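You operate a simulated robot arm through the tools that you are given. There is no shell and no other tool. Be economical: measure what you need, move in short steps, check, and stop when the job is done.

You run a simulated two-armed robot. Do the job below in one go: nothing can be reset, and whatever is moved stays where it is left.

Task
Wipe up the spill on the free end of the island top with the cream cloth and put it back.

It is judged by the outcome, as a careful person would: the job done as asked, and still so three seconds after it is handed in. It fails if anything else is knocked over, pushed out of place, dropped, spilled or broken. Flat cloth is picked up by pressing the open fingertips on it (5 to 10 N) and closing them slowly along it; thin cloth reads only 2 to 8 mm in the jaws.

Robot
Two 7-joint arms with two-finger parallel grippers on one trunk, on a base that drives. Base frame: it is fixed to the floor where the robot stands at the start and does not move with it; the origin is under the middle of the robot, x ahead of it, y to its left, z up. Units: cm, rad, N and s.
The left shoulder is at the start at [7, 13.4, 117.6], the right one opposite. Payload 1.57 kg a hand.
The tool frame of a hand sits at the grasp point between the pads (the TCP): z along the fingers, y along the line on which they close. The tips reach 3 cm beyond it. The gripper opens to 8 cm. The fingers are 1.7 cm wide and 1.2 cm thick; the gripper's body (4 by 8.2 cm) begins 8 cm behind the TCP.
Orientation is that of the tool frame in the base frame, as [roll, pitch, yaw] about the fixed x, y, z axes, in that order (R = Rz(yaw) Ry(pitch) Rx(roll)). With the fingers straight down and closing along the base's y, the tool's x points along the base's -x, its y along +y and its z along -z.

Tools
- The arms move only by the tool nudge_tool. It takes "left_steps", "right_steps" or both (then of equal length, played together; a hand with none holds still); each is a list of rows, each a list of 7 numbers: the shift along the tool's x, y, z in cm, then the turn, a rotation vector about the tool's x, y, z in rad, then the finger opening in cm, from 0 to 8. In form: [[x, y, z, rx, ry, rz, gripper], ...]. A call has 1 to 10 rows; each row shifts and turns the commanded pose from where the row before left it, along the tool's axes as they then stand. Each row takes 0.2 s and may step no farther than 5 cm and 0.15 rad from the row before; otherwise, or with a gripper value out of range, the whole call is refused. A pose out of reach is approached as far as the arm can. The call stops where the force on the tool passes 40 N (or 10 N more than at its start, if that is more) or the arm is blocked; 0.2 s more then pass. The fingers move at their own pace (about 15.3 cm/s each) and stop on an object; they squeeze with about 38 N. The grip force told is the motor's: it shows also when the fingers shut on nothing. Time passes only in rows, and 0.2 s behind the last, so rows that do not move let the fingers close. The reply holds the time, the measured pose of the TCP, the force on the tool along the base axes, the opening and the grip force, in the units named above and with some noise.
- Cameras (640 x 400 px; columns grow to the right, rows downward): "scene" is now at [13.64, 0.36, 140.09]; the picture's right is [0.03, -1.00, 0.00], its down [-0.62, -0.02, -0.78] and it looks along [0.78, 0.02, -0.62] (base axes); focal length 284 px, centre (320, 200). "left" rides on the left gripper at [7.2, 0.7, -12.2] in its tool frame; the picture's right is [-0.09, 1.00, 0.00], its down [-0.84, -0.08, -0.54] and it looks along [-0.54, -0.05, 0.84] (tool axes); focal length 238 px, centre (320, 200). "right" rides on the right gripper at [7.2, -0.7, -12.2] in its tool frame; the picture's right is [0.09, 1.00, 0.00], its down [-0.84, 0.08, -0.54] and it looks along [-0.54, 0.05, 0.84] (tool axes); focal length 238 px, centre (320, 200). There is no depth. A picture from a camera that has moved, and an enlarged one, comes with that camera's place and axes in the base frame and with its lens.
- get_image(camera): a new picture of that camera. It takes no simulated time.
- raise_lower(by): slides the trunk up (or, below 0, down) by that many cm; the arms and the scene camera ride with it, the base frame stays. It gives what a move gives, with no picture.
- drive_base(legs): drives the robot by 1 to 6 legs, each [ahead, left, turn to the left] in cm, cm and rad, along the robot's own axes; the way and the turn of a leg run together, so that a leg with both is an arc; at most 150 cm and 3.142 rad a leg. The arms and the cameras ride along, it lands a little off, and it stops where it bumps. It gives what a move gives.
- turn_head(pan, tilt): turns the head with the scene camera to pan (to the left, within 1.501 rad either way) and tilt (down, from -0.506 to 1.204), counted from straight ahead of the robot. It gives what a move gives.
- enlarge(camera, box): a new picture of the part [left, top, right, bottom] of that camera's present view, enlarged. It takes no simulated time.
- finish_job(): hands the job in; it is judged then, once.

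Go step by step. Nothing tells you exact positions but the pictures and the camera data: compare them with the known pose of the tool, close in by small moves and look again before you grip or let go. The budget is 120 turns and 100 pictures, counting those below and the enlarged ones. Unless the task says otherwise, let go and move clear before handing in, and close with one line.

The tools are called as a command line: name --argument value ..., lists and objects as JSON in quotes. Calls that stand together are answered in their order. nudge_tool: Moves the arms, as the interface text tells. Its arguments: {"type":"object","properties":{"left_steps":{"type":"array","items":{"type":"array","items":{"type":"number"}}},"right_steps":{"type":"array","items":{"type":"array","items":{"type":"number"}}}},"required":[]} The other tools are called the same way: raise_lower (by) slides the trunk up or down; drive_base (legs) drives the base; turn_head (pan, tilt) turns the head that bears the scene camera; get_image (camera) takes a picture; enlarge (camera, box) takes an enlarged picture of a part of a camera's view; finish_job () hands the job in.

At the start:

```text
time: 0.0
left_tcp_pos: [50.2, 19.71, 114.21]
left_ee_rot: [-3.141, -0.001, 3.141]
left_wrist_force: [-0.5, -0.1, 0.0]
left_opening: 7.99
left_finger_force: 0.1
right_tcp_pos: [45.12, -18.0, 116.89]
right_ee_rot: [-3.141, 0.001, 3.141]
right_wrist_force: [0.6, 0.8, 0.4]
right_opening: 8.0
right_finger_force: 0.1
trunk travel left (down, up): [-75.0, 19.0]
robot x, y, heading: [-0.11, -0.11, 0.002]
head pan, tilt: [0.026, 0.668]
```

scene: 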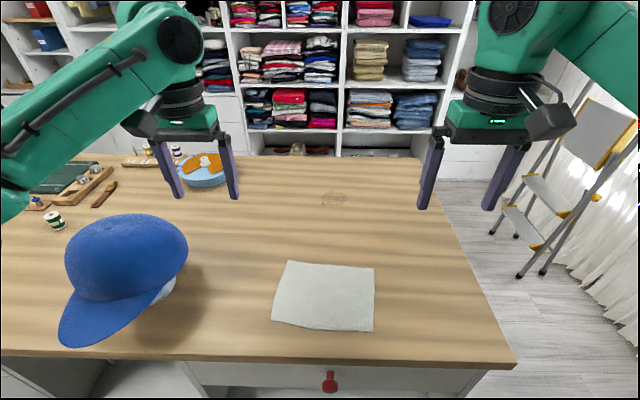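
right: 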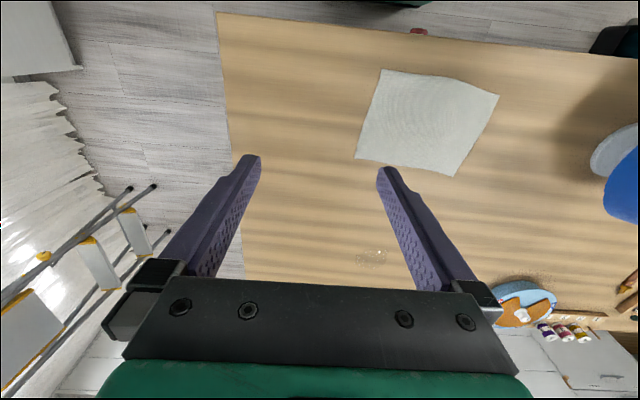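
left: 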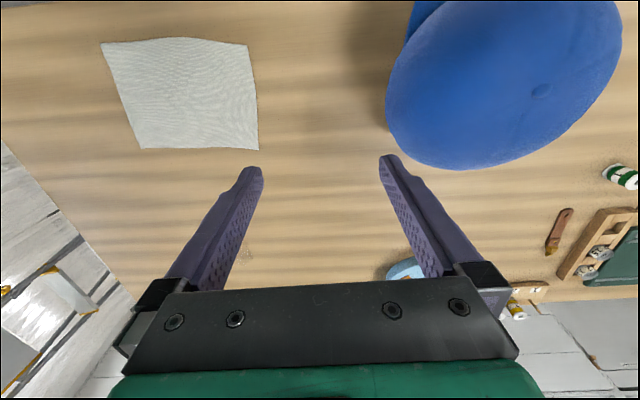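

I see the cloth in front of the robot and a faint mark behind it that may be the spill, so I look closer.

enlarge --camera "scene" --box '[240, 150, 460, 345]'

enlarge --camera "right" --box '[220, 60, 560, 320]'

enlarge --camera "scene" --box '[110, 130, 260, 220]'

```text
2.05 times, centred on (350, 248) of scene
camera zoom: at [13.64, 0.36, 140.09], right [0.03, -1.0, 0.0], down [-0.62, -0.02, -0.78], along [0.78, 0.02, -0.62], focal length 582 px, centre (258, 103)
```

zoom: 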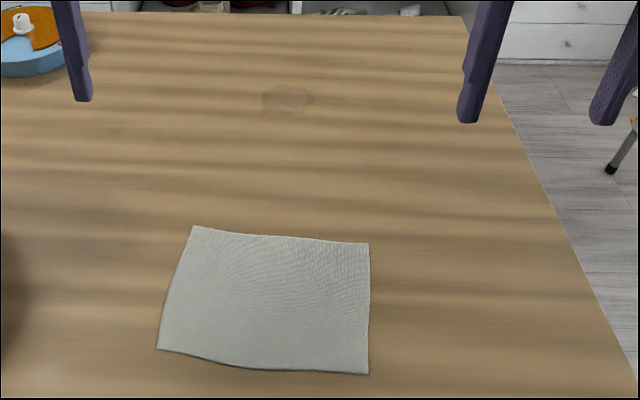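

```text
1.54 times, centred on (390, 190) of right
camera zoom: at [37.84, -18.78, 129.14], right [-0.09, 1.0, 0.0], down [0.84, 0.08, 0.54], along [0.54, 0.05, -0.84], focal length 367 px, centre (212, 215)
```

zoom: 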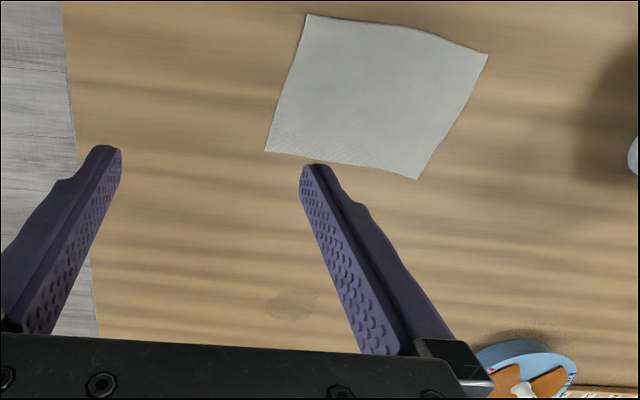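

```text
4.27 times, centred on (185, 175) of scene
camera zoom: at [13.64, 0.36, 140.09], right [0.03, -1.0, 0.0], down [-0.62, -0.02, -0.78], along [0.78, 0.02, -0.62], focal length 1211 px, centre (896, 307)
```

zoom: 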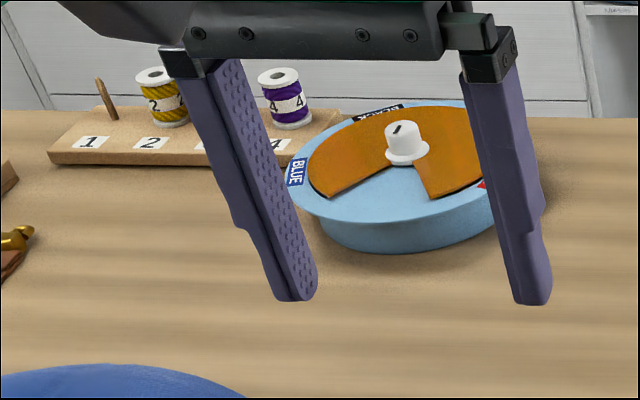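

The spill is a faint ~8 cm ring near (87, -2.5). The cloth spans x 43–60, y -11..11. I'll grip the cloth's near edge from here with the right hand, moving the left hand a bit aside first.

nudge_tool --right_steps '[[0, 4, 4, 0, 0, 0, 3], [0, 4, 4, 0, 0, 0, 3], [0, 4, 4, 0, 0, 0, 3], [0, 4, 4, 0, 0, 0, 3], [-0.6, 2.5, 4, 0, 0, 0, 3], [0, 0, 2, 0, 0, 0, 3], [0, 0, 0, 0, 0, 0, 3]]' --left_steps '[[0, 3, -2, 0, 0, 0, 8], [0, 3, -2, 0, 0, 0, 8], [0, 3, -2, 0, 0, 0, 8], [0, 0, 0, 0, 0, 0, 8], [0, 0, 0, 0, 0, 0, 8], [0, 0, 0, 0, 0, 0, 8], [0, 0, 0, 0, 0, 0, 8]]'

get_image --camera "right"

get_image --camera "scene"

```text
refused: row 1 steps farther than a row can; nothing moved
```

```text
93 pictures are left
camera right: at [37.84, -18.78, 129.14], right [-0.09, 1.0, 0.0], down [0.84, 0.08, 0.54], along [0.54, 0.05, -0.84], focal length 238 px, centre (320, 200)
```

right: 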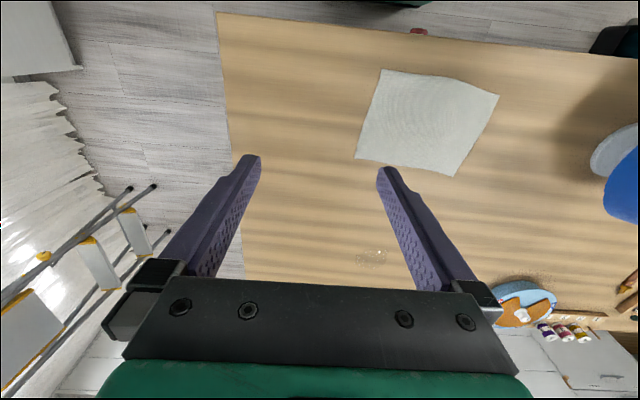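

```text
92 pictures are left
camera scene: at [13.64, 0.36, 140.09], right [0.03, -1.0, 0.0], down [-0.62, -0.02, -0.78], along [0.78, 0.02, -0.62], focal length 284 px, centre (320, 200)
```

scene: 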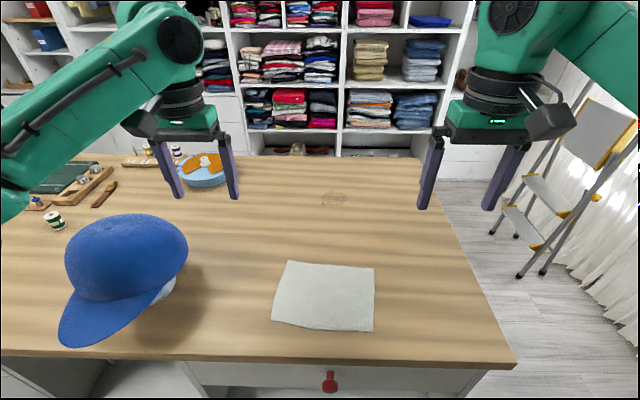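

The step was too long, so I split it into shorter rows.

nudge_tool --right_steps '[[0, 3, 3.5, 0, 0, 0, 3], [0, 3, 3.5, 0, 0, 0, 3], [0, 3, 3.5, 0, 0, 0, 3], [0, 3, 3.5, 0, 0, 0, 3], [0, 3, 3.5, 0, 0, 0, 3], [-0.6, 3, 3, 0, 0, 0, 3], [0, 0.5, 1.5, 0, 0, 0, 3], [0, 0, 0, 0, 0, 0, 3]]' --left_steps '[[0, 3, -2, 0, 0, 0, 8], [0, 3, -2, 0, 0, 0, 8], [0, 3, -2, 0, 0, 0, 8], [0, 0, 0, 0, 0, 0, 8], [0, 0, 0, 0, 0, 0, 8], [0, 0, 0, 0, 0, 0, 8], [0, 0, 0, 0, 0, 0, 8], [0, 0, 0, 0, 0, 0, 8]]'

get_image --camera "right"

get_image --camera "scene"

```text
time: 1.8
left_tcp_pos: [50.12, 28.86, 120.09]
left_ee_rot: [-3.142, 0.001, 3.141]
left_wrist_force: [0.0, -0.1, -0.3]
left_opening: 8.0
left_finger_force: 0.1
right_tcp_pos: [45.91, 0.7, 94.79]
right_ee_rot: [3.14, 0.001, 3.139]
right_wrist_force: [-0.2, 0.0, -0.8]
right_opening: 2.99
right_finger_force: 0.0
trunk travel left (down, up): [-75.0, 19.0]
robot x, y, heading: [0.22, 0.11, 0.001]
head pan, tilt: [0.026, 0.668]
```

```text
91 pictures are left
camera right: at [38.57, -0.13, 107.03], right [-0.09, 1.0, 0.0], down [0.84, 0.08, 0.54], along [0.54, 0.05, -0.84], focal length 238 px, centre (320, 200)
```

right: 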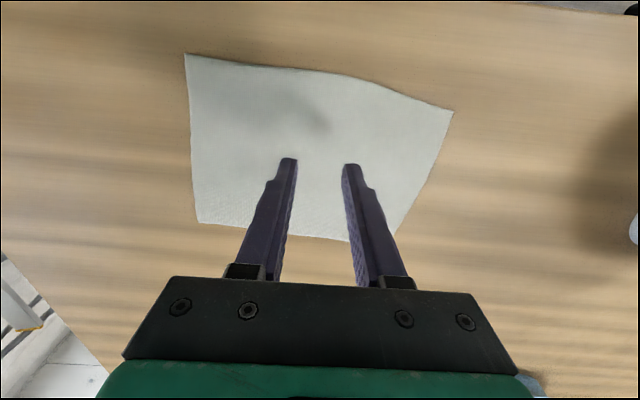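

```text
90 pictures are left
camera scene: at [13.62, 0.33, 140.1], right [0.03, -1.0, 0.0], down [-0.62, -0.02, -0.78], along [0.78, 0.02, -0.62], focal length 284 px, centre (320, 200)
```

scene: 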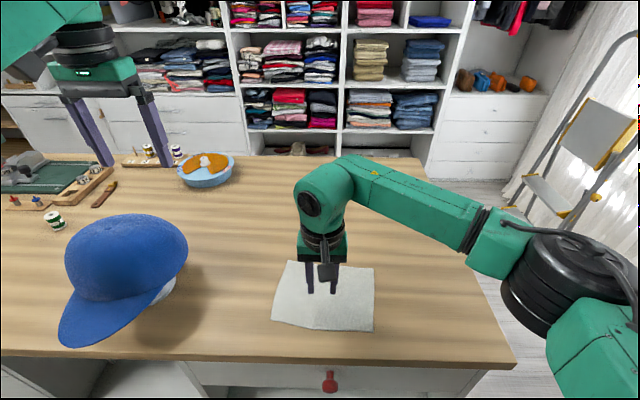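

The cloth's near edge is at about x 41–42.5. I move 2 cm back and descend toward it.

nudge_tool --right_steps '[[2.0, 0, 2, 0, 0, 0, 3], [0, 0, 3, 0, 0, 0, 3], [0, 0, 1.8, 0, 0, 0, 3], [0, 0, 0, 0, 0, 0, 3]]'

get_image --camera "right"

enlarge --camera "scene" --box '[240, 230, 400, 350]'

```text
time: 2.4
left_tcp_pos: [49.84, 28.85, 120.24]
left_ee_rot: [-3.141, 0.001, -3.141]
left_wrist_force: [-0.1, -0.3, -0.3]
left_opening: 8.0
left_finger_force: 0.0
right_tcp_pos: [43.75, 0.82, 91.11]
right_ee_rot: [3.13, 0.008, 3.139]
right_wrist_force: [-1.4, -1.5, 10.4]
right_opening: 0.0
right_finger_force: 17.8
trunk travel left (down, up): [-75.0, 19.0]
robot x, y, heading: [-0.21, -0.19, 0.005]
head pan, tilt: [0.026, 0.668]
stopped in row 3 (right hand): the force on the tool passed its limit (the readings are from after the stop); the commanded pose is now the measured one
```

```text
89 pictures are left
camera right: at [36.37, -0.19, 103.32], right [-0.09, 1.0, 0.01], down [0.83, 0.07, 0.55], along [0.55, 0.06, -0.84], focal length 238 px, centre (320, 200)
```

right: 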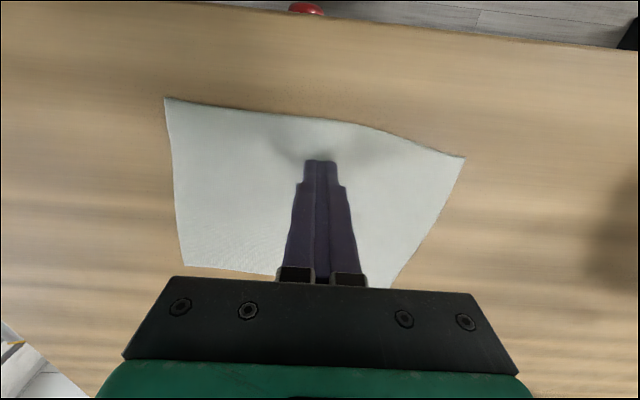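

```text
3.33 times, centred on (320, 290) of scene
camera zoom: at [13.35, 0.3, 140.12], right [0.03, -1.0, 0.0], down [-0.62, -0.02, -0.79], along [0.79, 0.02, -0.62], focal length 946 px, centre (320, -100)
```

zoom: 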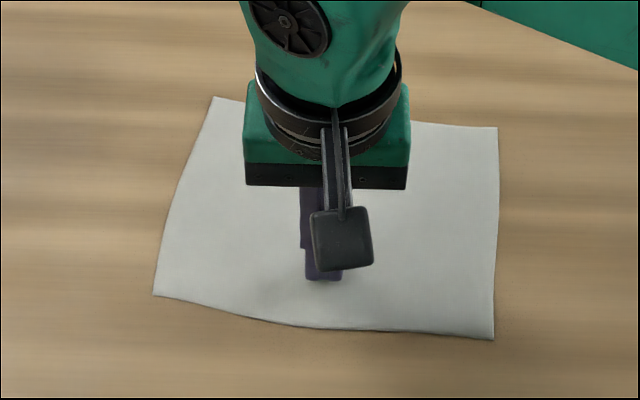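

The hand stopped early (z 91, with 10 N upward) and the fingers shut. I back up a little and reopen to see what happened.

nudge_tool --right_steps '[[0, 0, -1, 0, 0, 0, 3], [0, 0, -1, 0, 0, 0, 3], [0, 0, 0, 0, 0, 0, 3]]'

get_image --camera "right"

```text
time: 3.2
left_tcp_pos: [50.14, 28.9, 120.05]
left_ee_rot: [3.14, -0.004, 3.141]
left_wrist_force: [1.2, 0.8, 0.0]
left_opening: 7.98
left_finger_force: 0.0
right_tcp_pos: [44.04, 0.86, 92.78]
right_ee_rot: [3.134, 0.004, 3.138]
right_wrist_force: [0.7, -0.1, -0.1]
right_opening: 3.0
right_finger_force: 0.1
trunk travel left (down, up): [-75.0, 19.0]
robot x, y, heading: [-0.15, -0.11, -0.002]
head pan, tilt: [0.026, 0.668]
```

```text
87 pictures are left
camera right: at [36.7, -0.04, 105.1], right [-0.09, 1.0, 0.01], down [0.84, 0.07, 0.55], along [0.54, 0.06, -0.84], focal length 238 px, centre (320, 200)
```

right: 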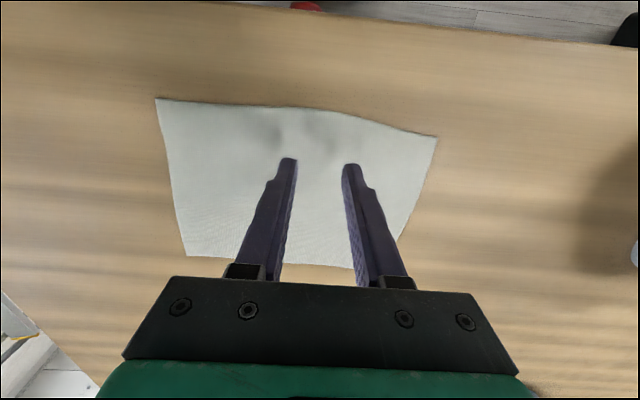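

Comparing the two cameras suggests the top is higher than stated, about z 87. I descend in small steps until light contact.

nudge_tool --right_steps '[[0.8, 0, 0.5, 0, 0, 0, 3], [0, 0, 0.5, 0, 0, 0, 3], [0, 0, 0.4, 0, 0, 0, 3], [0, 0, 0, 0, 0, 0, 3]]'

get_image --camera "right"

```text
time: 4.2
left_tcp_pos: [50.17, 28.77, 120.12]
left_ee_rot: [-3.141, -0.003, 3.141]
left_wrist_force: [-1.1, 0.0, -0.1]
left_opening: 8.01
left_finger_force: 0.1
right_tcp_pos: [43.27, 0.7, 91.43]
right_ee_rot: [3.133, 0.005, 3.139]
right_wrist_force: [0.0, -0.8, 0.0]
right_opening: 3.0
right_finger_force: 0.0
trunk travel left (down, up): [-75.0, 19.0]
robot x, y, heading: [0.22, -0.02, -0.003]
head pan, tilt: [0.026, 0.668]
```

```text
86 pictures are left
camera right: at [35.89, -0.16, 103.72], right [-0.09, 1.0, 0.01], down [0.83, 0.07, 0.55], along [0.54, 0.06, -0.84], focal length 238 px, centre (320, 200)
```

right: 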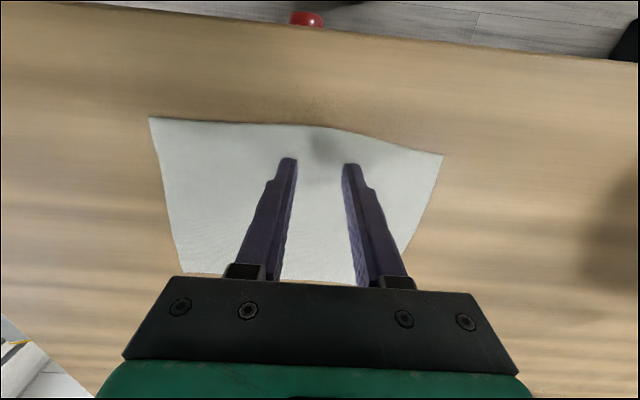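

No contact yet at TCP z 91.4, and the near edge is about 2 cm behind the tips. I go on down in small steps.

nudge_tool --right_steps '[[0, 0, 0.4, 0, 0, 0, 3], [0, 0, 0.4, 0, 0, 0, 3], [0, 0, 0, 0, 0, 0, 3]]'

```text
time: 5.2
left_tcp_pos: [49.93, 28.79, 120.13]
left_ee_rot: [3.14, 0.0, 3.141]
left_wrist_force: [0.5, 0.2, 0.5]
left_opening: 7.98
left_finger_force: 0.0
right_tcp_pos: [43.15, 0.76, 91.1]
right_ee_rot: [3.126, 0.011, 3.138]
right_wrist_force: [-4.7, -1.0, 15.2]
right_opening: 3.1
right_finger_force: 0.3
trunk travel left (down, up): [-75.0, 19.0]
robot x, y, heading: [0.17, 0.01, -0.005]
head pan, tilt: [0.026, 0.668]
stopped in row 3 (right hand): the force on the tool passed its limit (the readings are from after the stop); the commanded pose is now the measured one
```

Contact is at TCP z about 91.1, so the top really is near z 88. I ease the press and close slowly.

nudge_tool --right_steps '[[0, 0, -0.1, 0, 0, 0, 3], [0, 0, 0, 0, 0, 0, 3]]'

```text
time: 5.8
left_tcp_pos: [49.92, 28.9, 120.1]
left_ee_rot: [3.141, -0.002, -3.141]
left_wrist_force: [-0.4, 0.1, 0.1]
left_opening: 8.01
left_finger_force: 0.0
right_tcp_pos: [43.21, 0.79, 91.07]
right_ee_rot: [3.129, 0.011, 3.138]
right_wrist_force: [-1.7, -0.8, 12.6]
right_opening: 3.04
right_finger_force: 0.8
trunk travel left (down, up): [-75.0, 19.0]
robot x, y, heading: [-0.03, -0.35, -0.005]
head pan, tilt: [0.026, 0.668]
```

nudge_tool --right_steps '[[0, 0, -0.12, 0, 0, 0, 3], [0, 0, 0, 0, 0, 0, 2.6], [0, 0, 0, 0, 0, 0, 2.2], [0, 0, 0, 0, 0, 0, 1.8], [0, 0, 0, 0, 0, 0, 1.4], [0, 0, 0, 0, 0, 0, 1.0], [0, 0, 0, 0, 0, 0, 0.6], [0, 0, 0, 0, 0, 0, 0.2], [0, 0, 0, 0, 0, 0, 0], [0, 0, 0, 0, 0, 0, 0]]'

get_image --camera "right"

```text
time: 8.0
left_tcp_pos: [50.13, 28.78, 120.08]
left_ee_rot: [-3.141, -0.001, 3.141]
left_wrist_force: [0.0, 0.7, 0.3]
left_opening: 8.0
left_finger_force: 0.0
right_tcp_pos: [43.22, 0.73, 91.17]
right_ee_rot: [3.129, 0.012, 3.138]
right_wrist_force: [-0.2, 0.1, 1.8]
right_opening: 0.16
right_finger_force: 23.1
trunk travel left (down, up): [-75.0, 19.0]
robot x, y, heading: [-0.31, -0.05, 0.002]
head pan, tilt: [0.026, 0.668]
```

```text
85 pictures are left
camera right: at [35.9, -0.23, 103.31], right [-0.09, 1.0, 0.01], down [0.83, 0.07, 0.55], along [0.55, 0.06, -0.83], focal length 238 px, centre (320, 200)
```

right: 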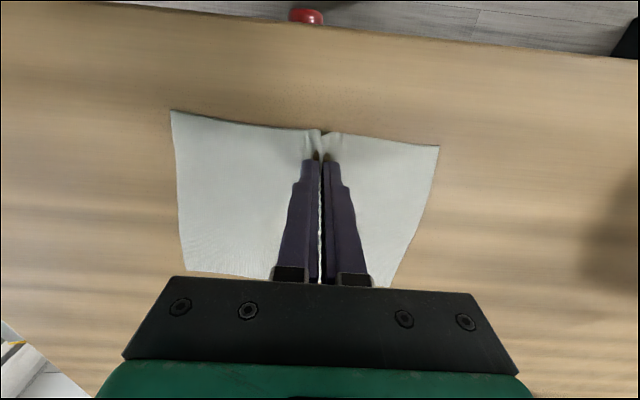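

The fold is in the jaws (0.16 cm). I lift and check that it follows.

nudge_tool --right_steps '[[0, 0, -2, 0, 0, 0, 0], [0, 0, -3, 0, 0, 0, 0], [0, 0, -4, 0, 0, 0, 0], [0, 0, -4, 0, 0, 0, 0], [0, 0, -4, 0, 0, 0, 0], [0, 0, -4, 0, 0, 0, 0], [0, 0, -3, 0, 0, 0, 0], [0, 0, 0, 0, 0, 0, 0]]'

get_image --camera "scene"

get_image --camera "right"

```text
time: 9.8
left_tcp_pos: [50.08, 28.86, 120.11]
left_ee_rot: [3.141, -0.001, -3.141]
left_wrist_force: [0.2, 0.2, -0.5]
left_opening: 8.02
left_finger_force: 0.0
right_tcp_pos: [43.14, 0.41, 115.45]
right_ee_rot: [3.13, 0.007, 3.137]
right_wrist_force: [0.1, -0.4, 0.1]
right_opening: 0.19
right_finger_force: 23.9
trunk travel left (down, up): [-75.0, 19.0]
robot x, y, heading: [0.29, -0.11, 0.005]
head pan, tilt: [0.026, 0.668]
```

```text
84 pictures are left
camera scene: at [13.69, 0.34, 140.09], right [0.03, -1.0, 0.0], down [-0.62, -0.02, -0.78], along [0.78, 0.02, -0.62], focal length 284 px, centre (320, 200)
```

scene: 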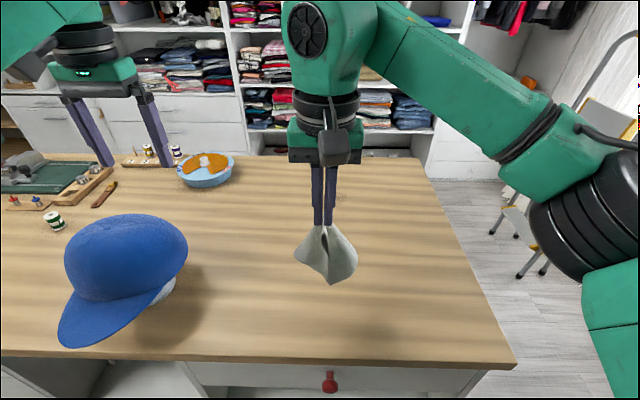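

```text
83 pictures are left
camera right: at [35.76, -0.44, 127.58], right [-0.09, 1.0, 0.01], down [0.83, 0.07, 0.55], along [0.55, 0.06, -0.83], focal length 238 px, centre (320, 200)
```

right: 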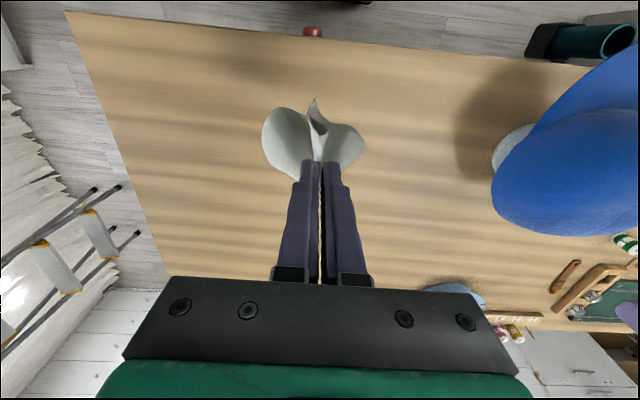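

The cloth hangs securely. I drive around to the free right end: strafe right, turn left, then strafe along the end.

drive_base --legs '[[0, -85, 0], [0, 0, 1.571], [0, -79, 0]]'

get_image --camera "scene"

```text
time: 22.1
left_tcp_pos: [49.85, -33.75, 120.08]
left_ee_rot: [-3.14, -0.003, -1.561]
left_wrist_force: [-0.5, -0.7, -0.9]
left_opening: 8.0
left_finger_force: 0.1
right_tcp_pos: [78.16, -40.49, 115.36]
right_ee_rot: [3.129, 0.01, -1.565]
right_wrist_force: [0.8, 0.4, -0.4]
right_opening: 0.17
right_finger_force: 23.6
trunk travel left (down, up): [-75.0, 19.0]
robot x, y, heading: [79.48, -83.8, 1.579]
head pan, tilt: [0.026, 0.668]
```

```text
82 pictures are left
camera scene: at [78.74, -69.88, 140.09], right [1.0, 0.04, 0.0], down [0.02, -0.62, -0.78], along [-0.03, 0.78, -0.62], focal length 284 px, centre (320, 200)
```

scene: 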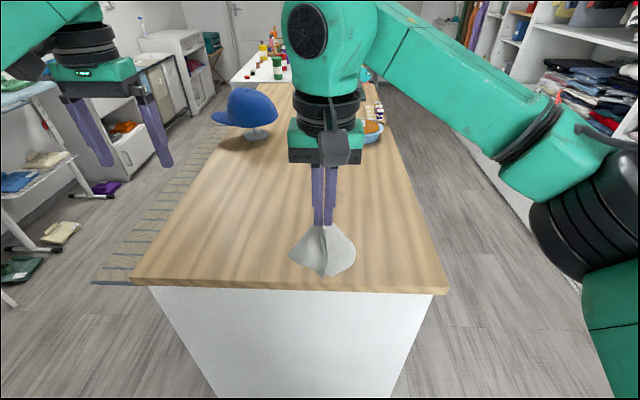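

The end panel is clear and the edge is near y -34. I drive 20 cm closer; the cloth stays well above the top.

drive_base --legs '[[20, 0, 0]]'

turn_head --pan 0.0 --tilt 0.85

get_image --camera "scene"

get_image --camera "right"

```text
time: 23.8
left_tcp_pos: [50.11, -13.7, 120.18]
left_ee_rot: [-3.141, 0.002, -1.566]
left_wrist_force: [1.1, -0.5, -0.6]
left_opening: 8.01
left_finger_force: 0.1
right_tcp_pos: [78.43, -20.53, 115.39]
right_ee_rot: [3.129, 0.013, -1.57]
right_wrist_force: [-0.4, -0.6, 0.9]
right_opening: 0.17
right_finger_force: 23.2
trunk travel left (down, up): [-75.0, 19.0]
robot x, y, heading: [79.07, -63.37, 1.575]
head pan, tilt: [0.026, 0.668]
```

```text
time: 24.5
left_tcp_pos: [49.85, -13.46, 120.09]
left_ee_rot: [3.142, 0.0, -1.566]
left_wrist_force: [0.6, -0.4, 0.7]
left_opening: 8.0
left_finger_force: 0.1
right_tcp_pos: [78.32, -20.3, 115.36]
right_ee_rot: [3.13, 0.008, -1.569]
right_wrist_force: [-0.4, 0.3, 0.4]
right_opening: 0.21
right_finger_force: 22.8
trunk travel left (down, up): [-75.0, 19.0]
robot x, y, heading: [78.56, -63.54, 1.574]
head pan, tilt: [0.0, 0.85]
```

```text
81 pictures are left
camera scene: at [78.98, -50.37, 138.6], right [1.0, 0.0, 0.0], down [0.0, -0.75, -0.66], along [0.0, 0.66, -0.75], focal length 284 px, centre (320, 200)
```

scene: 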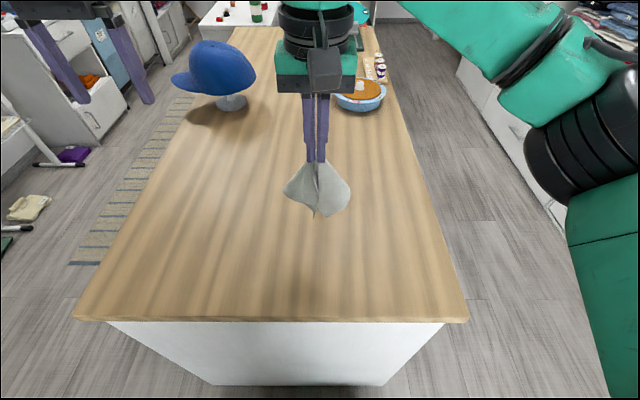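

```text
80 pictures are left
camera right: at [79.06, -27.7, 127.53], right [-1.0, -0.09, 0.01], down [-0.07, 0.83, 0.55], along [-0.06, 0.55, -0.83], focal length 238 px, centre (320, 200)
```

right: 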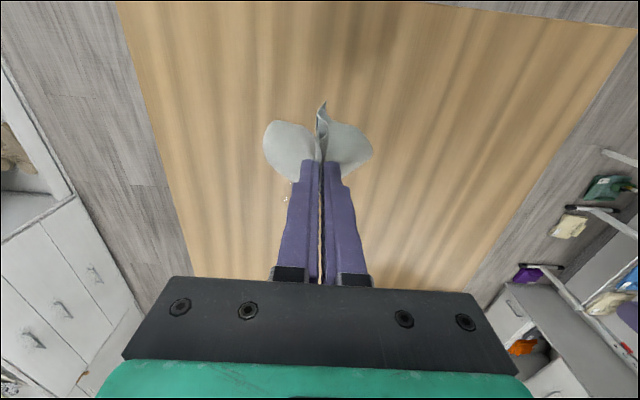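

The spill peeks out beside the fingers in the right camera view; I enlarge it to locate it.

enlarge --camera "right" --box '[230, 90, 400, 290]'

enlarge --camera "left" --box '[0, 0, 640, 400]'

```text
2.00 times, centred on (315, 190) of right
camera zoom: at [79.06, -27.7, 127.53], right [-1.0, -0.09, 0.01], down [-0.07, 0.83, 0.55], along [-0.06, 0.55, -0.83], focal length 477 px, centre (330, 220)
```

zoom: 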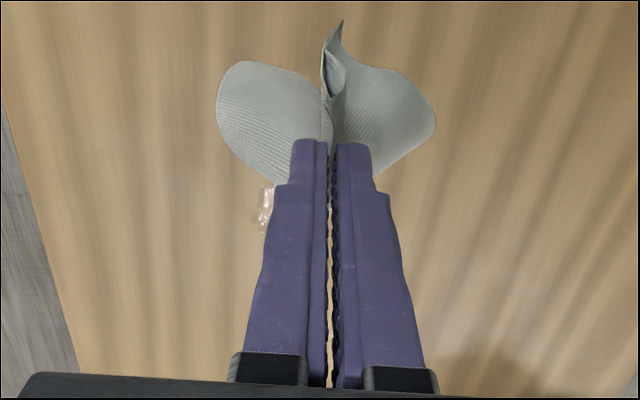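

```text
1.00 times, centred on (320, 200) of left
camera zoom: at [49.27, -20.53, 132.42], right [-1.0, 0.09, 0.0], down [0.07, 0.84, 0.54], along [0.05, 0.54, -0.84], focal length 238 px, centre (320, 200)
```

zoom: 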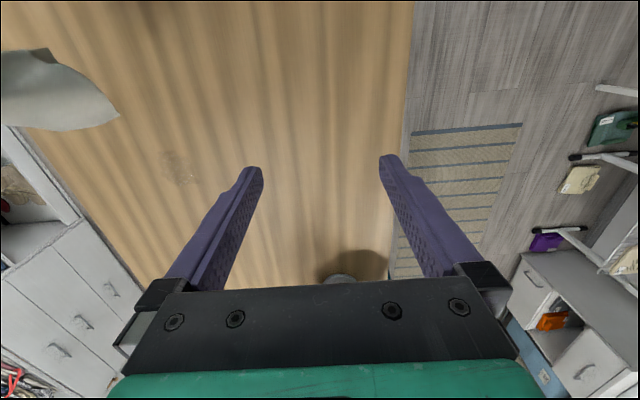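

From the left camera the spill is centred near (79.5, -2.3), about 4 cm in radius. I drive slightly closer and to the left so the right arm has good reach.

drive_base --legs '[[6, 10, 0]]'

get_image --camera "scene"

```text
time: 25.7
left_tcp_pos: [39.98, -7.46, 120.17]
left_ee_rot: [3.14, 0.0, -1.568]
left_wrist_force: [-0.7, -0.6, 0.3]
left_opening: 7.96
left_finger_force: 0.1
right_tcp_pos: [68.58, -14.42, 115.4]
right_ee_rot: [3.126, 0.011, -1.571]
right_wrist_force: [0.0, 1.0, -1.0]
right_opening: 0.21
right_finger_force: 23.7
trunk travel left (down, up): [-75.0, 19.0]
robot x, y, heading: [69.24, -57.26, 1.574]
head pan, tilt: [0.0, 0.85]
```

```text
77 pictures are left
camera scene: at [69.08, -44.54, 138.61], right [1.0, 0.0, 0.0], down [0.0, -0.75, -0.66], along [0.0, 0.66, -0.75], focal length 284 px, centre (320, 200)
```

scene: 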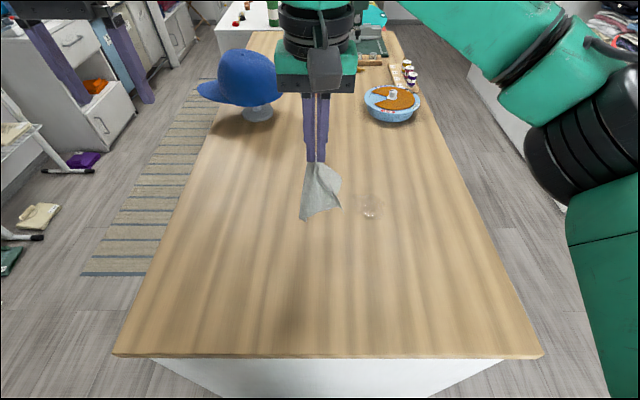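

Spill confirmed at about (80.7, -2), spanning x 77–84.5, y -6..2. I move the hand to above its far side, still high.

nudge_tool --right_steps '[[-3.8, -2.4, 0, 0, 0, 0, 0], [-3.8, -2.4, 0, 0, 0, 0, 0], [-3.8, -2.4, 0, 0, 0, 0, 0], [-3.8, -2.4, 0, 0, 0, 0, 0], [-3.8, -2.4, 0, 0, 0, 0, 0], [0, 0, 0, 0, 0, 0, 0]]'

get_image --camera "scene"

```text
time: 27.1
left_tcp_pos: [39.95, -7.43, 120.0]
left_ee_rot: [-3.14, -0.003, -1.568]
left_wrist_force: [0.1, 0.2, 0.0]
left_opening: 8.0
left_finger_force: 0.2
right_tcp_pos: [77.81, -0.34, 114.16]
right_ee_rot: [3.132, 0.01, -1.581]
right_wrist_force: [0.6, 0.7, -0.6]
right_opening: 0.17
right_finger_force: 23.5
right hand out of reach, approached as far as the arm can: row 4, 5
trunk travel left (down, up): [-75.0, 19.0]
robot x, y, heading: [68.95, -57.46, 1.569]
head pan, tilt: [0.0, 0.85]
```

```text
76 pictures are left
camera scene: at [68.82, -44.43, 138.6], right [1.0, 0.0, 0.0], down [0.0, -0.75, -0.66], along [0.0, 0.66, -0.75], focal length 284 px, centre (320, 200)
```

scene: 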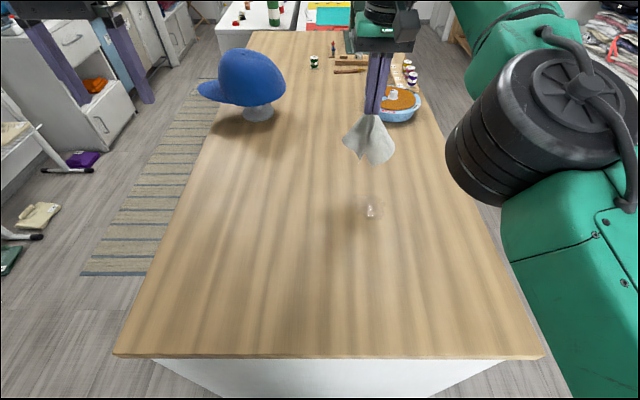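

Reach is limited at this height, but it should grow lower down. I lower the hand and shift right.

nudge_tool --right_steps '[[0, -0.5, 3, 0, 0, 0, 0], [0, -0.5, 3, 0, 0, 0, 0], [0, -0.5, 3, 0, 0, 0, 0], [0, 0, 3, 0, 0, 0, 0], [0, 0, 0, 0, 0, 0, 0]]'

get_image --camera "scene"

```text
time: 28.3
left_tcp_pos: [39.85, -7.4, 120.05]
left_ee_rot: [-3.141, 0.0, -1.567]
left_wrist_force: [-0.3, -0.4, -0.3]
left_opening: 7.99
left_finger_force: 0.0
right_tcp_pos: [79.12, -0.07, 102.26]
right_ee_rot: [3.129, 0.009, -1.57]
right_wrist_force: [0.0, -0.5, -0.1]
right_opening: 0.19
right_finger_force: 23.6
trunk travel left (down, up): [-75.0, 19.0]
robot x, y, heading: [69.26, -57.56, 1.575]
head pan, tilt: [0.0, 0.85]
```

```text
75 pictures are left
camera scene: at [68.85, -44.46, 138.6], right [1.0, 0.0, 0.0], down [0.0, -0.75, -0.66], along [0.0, 0.66, -0.75], focal length 284 px, centre (320, 200)
```

scene: 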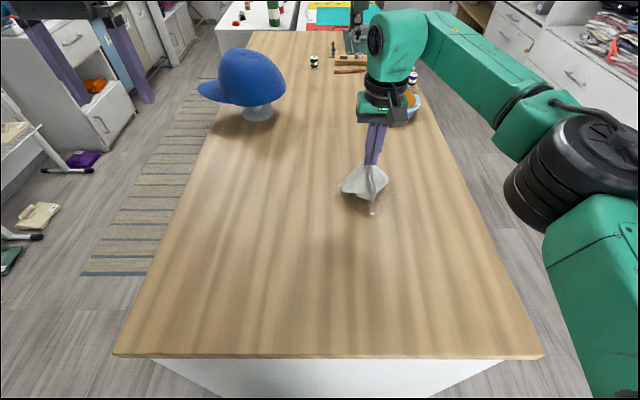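

I move forward to the far side of the spill and bring the cloth down gently.

nudge_tool --right_steps '[[-2.5, -0.7, 0, 0, 0, 0, 0], [-2.5, -0.7, 1, 0, 0, 0, 0], [0, 0, 3, 0, 0, 0, 0], [0, 0, 3, 0, 0, 0, 0], [0, 0, 2, 0, 0, 0, 0], [0, 0, 1, 0, 0, 0, 0], [0, 0, 0.4, 0, 0, 0, 0], [0, 0, 0, 0, 0, 0, 0]]'

get_image --camera "scene"

get_image --camera "right"

```text
time: 30.1
left_tcp_pos: [40.02, -7.45, 120.14]
left_ee_rot: [-3.141, -0.001, -1.568]
left_wrist_force: [-0.7, 0.4, 0.0]
left_opening: 7.96
left_finger_force: 0.1
right_tcp_pos: [80.22, 2.67, 91.5]
right_ee_rot: [3.131, 0.01, -1.571]
right_wrist_force: [-0.3, -0.5, 0.6]
right_opening: 0.18
right_finger_force: 23.1
right hand out of reach, approached as far as the arm can: row 2
trunk travel left (down, up): [-75.0, 19.0]
robot x, y, heading: [68.73, -57.47, 1.571]
head pan, tilt: [0.0, 0.85]
```

```text
74 pictures are left
camera scene: at [68.9, -44.46, 138.6], right [1.0, 0.0, 0.0], down [0.0, -0.75, -0.66], along [0.0, 0.66, -0.75], focal length 284 px, centre (320, 200)
```

scene: 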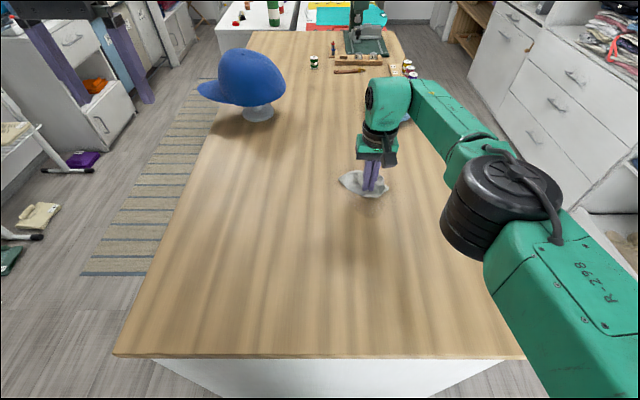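

```text
73 pictures are left
camera right: at [81.0, -4.86, 103.79], right [-1.0, -0.09, 0.01], down [-0.07, 0.83, 0.55], along [-0.06, 0.55, -0.83], focal length 238 px, centre (320, 200)
```

right: 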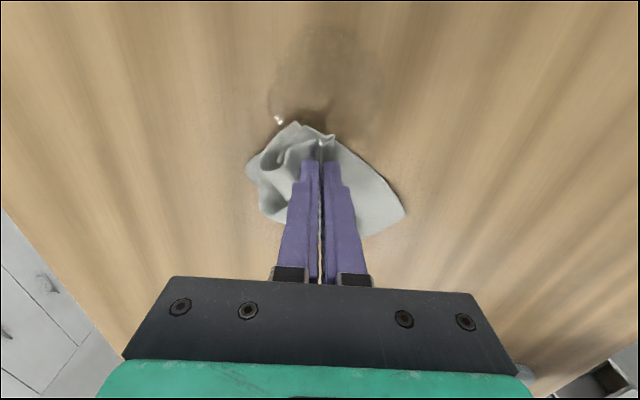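

The spill is visible just robot-side of the cloth, as expected. I press lightly and drag the cloth back over it.

nudge_tool --right_steps '[[0, 0, 0.3, 0, 0, 0, 0], [2, 0, 0, 0, 0, 0, 0], [2, 0, 0, 0, 0, 0, 0], [2, 0, 0, 0, 0, 0, 0], [2, 0, 0, 0, 0, 0, 0], [2, 0, 0, 0, 0, 0, 0], [0, 0, 0, 0, 0, 0, 0]]'

get_image --camera "right"

enlarge --camera "scene" --box '[260, 140, 480, 280]'

```text
time: 31.7
left_tcp_pos: [39.81, -7.31, 120.14]
left_ee_rot: [3.141, -0.001, -1.567]
left_wrist_force: [0.2, -0.1, 0.2]
left_opening: 8.02
left_finger_force: 0.1
right_tcp_pos: [79.99, -7.6, 91.14]
right_ee_rot: [3.129, 0.009, -1.573]
right_wrist_force: [0.8, 0.2, 5.0]
right_opening: 0.17
right_finger_force: 23.6
trunk travel left (down, up): [-75.0, 19.0]
robot x, y, heading: [68.63, -57.24, 1.576]
head pan, tilt: [0.0, 0.85]
```

```text
72 pictures are left
camera right: at [80.85, -14.99, 103.37], right [-1.0, -0.09, 0.01], down [-0.07, 0.83, 0.55], along [-0.06, 0.55, -0.83], focal length 238 px, centre (320, 200)
```

right: 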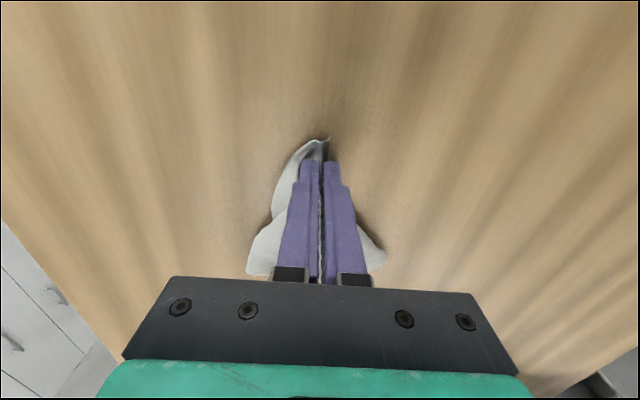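

```text
2.86 times, centred on (370, 210) of scene
camera zoom: at [68.87, -44.48, 138.61], right [1.0, 0.0, 0.0], down [0.0, -0.75, -0.66], along [0.0, 0.66, -0.75], focal length 811 px, centre (177, 171)
```

zoom: 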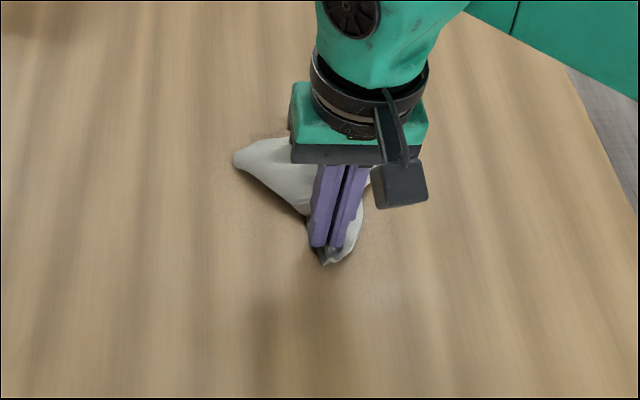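

That pass seems to have taken up most of it. I make two more passes on the right and left lanes, lifting slightly on the way out.

nudge_tool --right_steps '[[0, -1.5, -2.5, 0, 0, 0, 0], [-4, -1, 0, 0, 0, 0, 0], [-4, 0, 0, 0, 0, 0, 0], [-3, 0, 1.5, 0, 0, 0, 0], [0, 0, 1.0, 0, 0, 0, 0], [3, 0, 0, 0, 0, 0, 0], [3, 0, 0, 0, 0, 0, 0], [3, 0, 0, 0, 0, 0, 0], [2, 0, 0, 0, 0, 0, 0]]'

nudge_tool --right_steps '[[0, 2.5, -2.5, 0, 0, 0, 0], [-4, 2.5, 0, 0, 0, 0, 0], [-4, 0, 0, 0, 0, 0, 0], [-3, 0, 1.5, 0, 0, 0, 0], [0, 0, 1.0, 0, 0, 0, 0], [3, 0, 0, 0, 0, 0, 0], [3, 0, 0, 0, 0, 0, 0], [3, 0, 0, 0, 0, 0, 0], [2, 0, 0, 0, 0, 0, 0]]'

get_image --camera "scene"

get_image --camera "right"

```text
time: 33.7
left_tcp_pos: [40.06, -7.3, 120.06]
left_ee_rot: [3.141, -0.002, -1.568]
left_wrist_force: [-0.1, 0.0, 1.3]
left_opening: 7.99
left_finger_force: 0.1
right_tcp_pos: [82.98, -8.3, 91.78]
right_ee_rot: [3.128, 0.011, -1.574]
right_wrist_force: [0.9, 0.2, 0.5]
right_opening: 0.17
right_finger_force: 23.9
right hand out of reach, approached as far as the arm can: row 4
trunk travel left (down, up): [-75.0, 19.0]
robot x, y, heading: [69.03, -57.56, 1.578]
head pan, tilt: [0.0, 0.85]
```

```text
time: 35.7
left_tcp_pos: [40.0, -7.33, 120.22]
left_ee_rot: [-3.141, -0.001, -1.567]
left_wrist_force: [0.5, -0.8, -1.0]
left_opening: 7.99
left_finger_force: 0.1
right_tcp_pos: [77.72, -8.66, 91.92]
right_ee_rot: [3.128, 0.008, -1.573]
right_wrist_force: [0.3, -0.1, -0.6]
right_opening: 0.16
right_finger_force: 23.6
right hand out of reach, approached as far as the arm can: row 4
trunk travel left (down, up): [-75.0, 19.0]
robot x, y, heading: [69.24, -57.3, 1.576]
head pan, tilt: [0.0, 0.85]
```

```text
70 pictures are left
camera scene: at [69.02, -44.48, 138.61], right [1.0, 0.0, 0.0], down [0.0, -0.75, -0.66], along [0.0, 0.66, -0.75], focal length 284 px, centre (320, 200)
```

scene: 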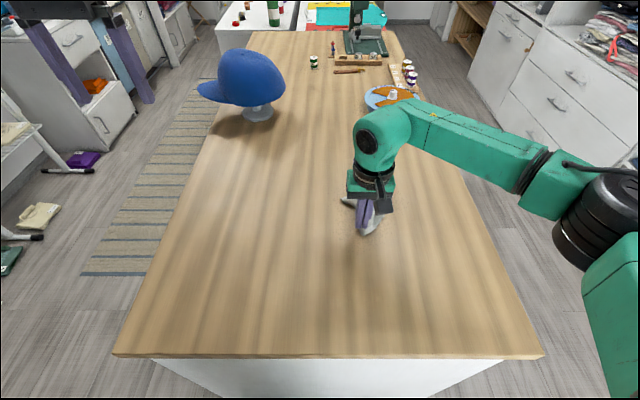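

```text
69 pictures are left
camera right: at [78.41, -16.12, 104.18], right [-1.0, -0.09, 0.01], down [-0.07, 0.83, 0.55], along [-0.06, 0.55, -0.83], focal length 238 px, centre (320, 200)
```

right: 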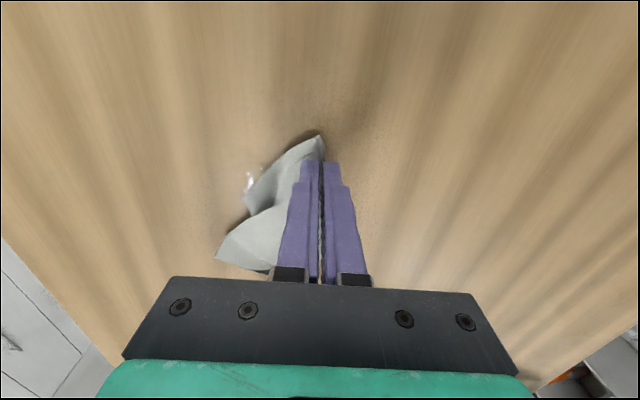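

A glint of liquid remains to the right. I lift and draw back to inspect.

nudge_tool --right_steps '[[0, 0, -4, 0, 0, 0, 0], [3, 0, -3.5, 0, 0, 0, 0], [3, 1.5, -3.5, 0, 0, 0, 0], [3, 3, -1, 0, 0, 0, 0], [3, 3, -1, 0, 0, 0, 0], [0, 0, 0, 0, 0, 0, 0]]'

get_image --camera "right"

enlarge --camera "scene" --box '[290, 150, 450, 260]'

```text
time: 37.1
left_tcp_pos: [39.95, -7.38, 120.12]
left_ee_rot: [-3.142, 0.0, -1.567]
left_wrist_force: [-0.2, 0.1, -0.4]
left_opening: 8.01
left_finger_force: 0.1
right_tcp_pos: [70.11, -20.87, 104.92]
right_ee_rot: [3.128, 0.01, -1.573]
right_wrist_force: [0.8, -1.0, -0.4]
right_opening: 0.17
right_finger_force: 23.5
trunk travel left (down, up): [-75.0, 19.0]
robot x, y, heading: [69.16, -57.31, 1.572]
head pan, tilt: [0.0, 0.85]
```

```text
68 pictures are left
camera right: at [70.84, -28.23, 117.05], right [-1.0, -0.09, 0.01], down [-0.07, 0.83, 0.55], along [-0.06, 0.55, -0.83], focal length 238 px, centre (320, 200)
```

right: 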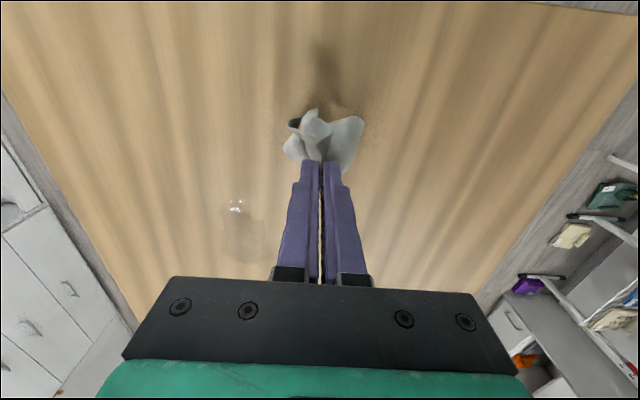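

```text
3.64 times, centred on (370, 205) of scene
camera zoom: at [68.97, -44.41, 138.6], right [1.0, 0.0, 0.0], down [0.0, -0.75, -0.66], along [0.0, 0.66, -0.75], focal length 1032 px, centre (138, 182)
```

zoom: 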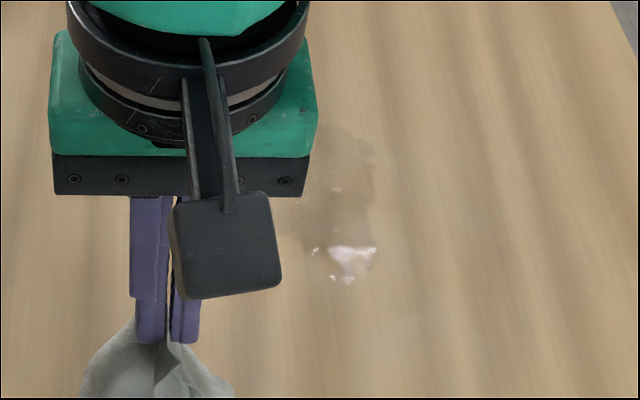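

Part of the spill remains. I move the hand further aside for a clear view.

nudge_tool --right_steps '[[0, 4, 0, 0, 0, 0, 0], [0, 4, 0, 0, 0, 0, 0], [0, 0, 0, 0, 0, 0, 0]]'

enlarge --camera "scene" --box '[310, 160, 430, 240]'

enlarge --camera "right" --box '[120, 130, 320, 290]'

```text
time: 37.9
left_tcp_pos: [40.22, -7.37, 119.99]
left_ee_rot: [3.14, -0.003, -1.567]
left_wrist_force: [-0.4, 1.6, 0.2]
left_opening: 8.01
left_finger_force: 0.1
right_tcp_pos: [62.19, -20.78, 105.26]
right_ee_rot: [3.127, 0.009, -1.571]
right_wrist_force: [0.1, -0.6, -0.4]
right_opening: 0.14
right_finger_force: 22.7
trunk travel left (down, up): [-75.0, 19.0]
robot x, y, heading: [68.44, -57.6, 1.578]
head pan, tilt: [0.0, 0.85]
```

```text
5.00 times, centred on (370, 200) of scene
camera zoom: at [69.07, -44.44, 138.6], right [1.0, 0.0, 0.0], down [0.0, -0.75, -0.66], along [0.0, 0.66, -0.75], focal length 1419 px, centre (70, 200)
```

zoom: 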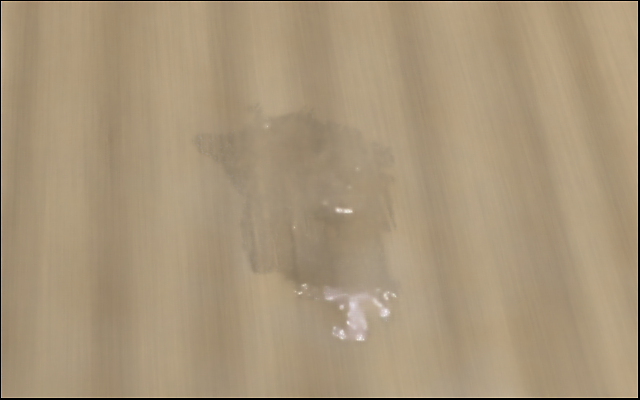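

```text
2.50 times, centred on (220, 210) of right
camera zoom: at [62.93, -28.18, 117.41], right [-1.0, -0.09, 0.01], down [-0.07, 0.83, 0.55], along [-0.06, 0.55, -0.83], focal length 596 px, centre (570, 175)
```

zoom: 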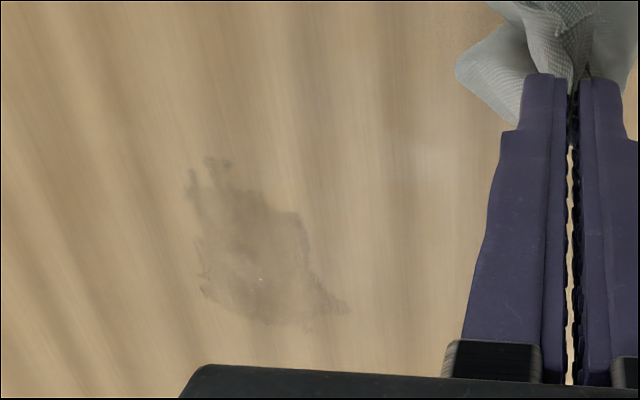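

The remaining patch spans about x 75.5–84.5, y -8..6, so I need a bit more reach. I drive 7 cm closer; the cloth clears the top only partly but is well away from everything.

nudge_tool --right_steps '[[0, 0, -3, 0, 0, 0, 0], [0, 0, -3, 0, 0, 0, 0], [0, 0, 0, 0, 0, 0, 0]]'

drive_base --legs '[[7, 0, 0]]'

```text
time: 38.7
left_tcp_pos: [39.94, -7.23, 120.01]
left_ee_rot: [3.141, -0.002, -1.567]
left_wrist_force: [-0.3, 0.1, 0.0]
left_opening: 8.03
left_finger_force: 0.1
right_tcp_pos: [62.15, -20.71, 111.21]
right_ee_rot: [3.129, 0.009, -1.572]
right_wrist_force: [-0.2, 0.7, 0.2]
right_opening: 0.16
right_finger_force: 23.9
trunk travel left (down, up): [-75.0, 19.0]
robot x, y, heading: [68.9, -57.58, 1.572]
head pan, tilt: [0.0, 0.85]
```

```text
time: 39.7
left_tcp_pos: [40.06, -3.43, 119.9]
left_ee_rot: [-3.14, -0.006, -1.57]
left_wrist_force: [-0.3, 2.5, 0.4]
left_opening: 8.0
left_finger_force: 0.1
right_tcp_pos: [62.15, -16.81, 111.02]
right_ee_rot: [3.129, 0.005, -1.577]
right_wrist_force: [0.2, 0.4, -0.2]
right_opening: 0.15
right_finger_force: 23.6
trunk travel left (down, up): [-75.0, 19.0]
robot x, y, heading: [68.98, -54.27, 1.57]
head pan, tilt: [0.0, 0.85]
```

The base met the end panel after about 4 cm, which suffices. Now I bring the hand to the spill's far-left side.

nudge_tool --right_steps '[[-3, -3.5, 1, 0, 0, 0, 0], [-3, -3.5, 1, 0, 0, 0, 0], [-3, -3.5, 1, 0, 0, 0, 0], [-3, -3.5, 1, 0, 0, 0, 0], [-3, 0, 3, 0, 0, 0, 0], [-3, 0, 3, 0, 0, 0, 0], [-3, 0, 3, 0, 0, 0, 0], [-2, 0, 3, 0, 0, 0, 0], [-1, 0, 3, 0, 0, 0, 0], [0, 0, 0, 0, 0, 0, 0]]'

get_image --camera "right"

```text
time: 41.9
left_tcp_pos: [39.93, -4.01, 119.98]
left_ee_rot: [-3.141, -0.001, -1.57]
left_wrist_force: [-0.2, -0.1, -0.1]
left_opening: 7.99
left_finger_force: 0.0
right_tcp_pos: [76.11, 5.18, 92.09]
right_ee_rot: [3.127, 0.01, -1.571]
right_wrist_force: [0.9, -0.4, 0.5]
right_opening: 0.18
right_finger_force: 23.3
right hand out of reach, approached as far as the arm can: row 8, 9
trunk travel left (down, up): [-75.0, 19.0]
robot x, y, heading: [69.06, -54.04, 1.575]
head pan, tilt: [0.0, 0.85]
```

```text
64 pictures are left
camera right: at [76.8, -2.11, 104.31], right [-1.0, -0.09, 0.01], down [-0.07, 0.83, 0.55], along [-0.06, 0.55, -0.83], focal length 238 px, centre (320, 200)
```

right: 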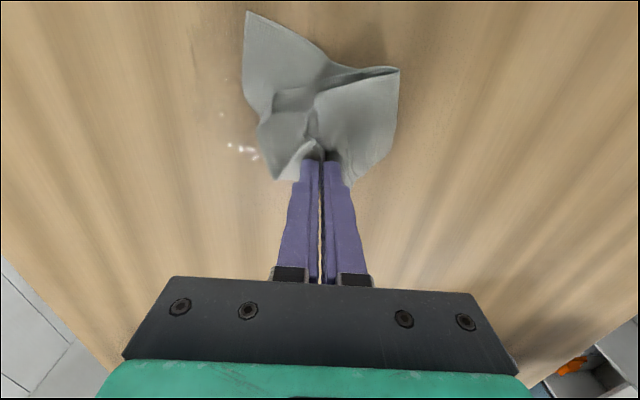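

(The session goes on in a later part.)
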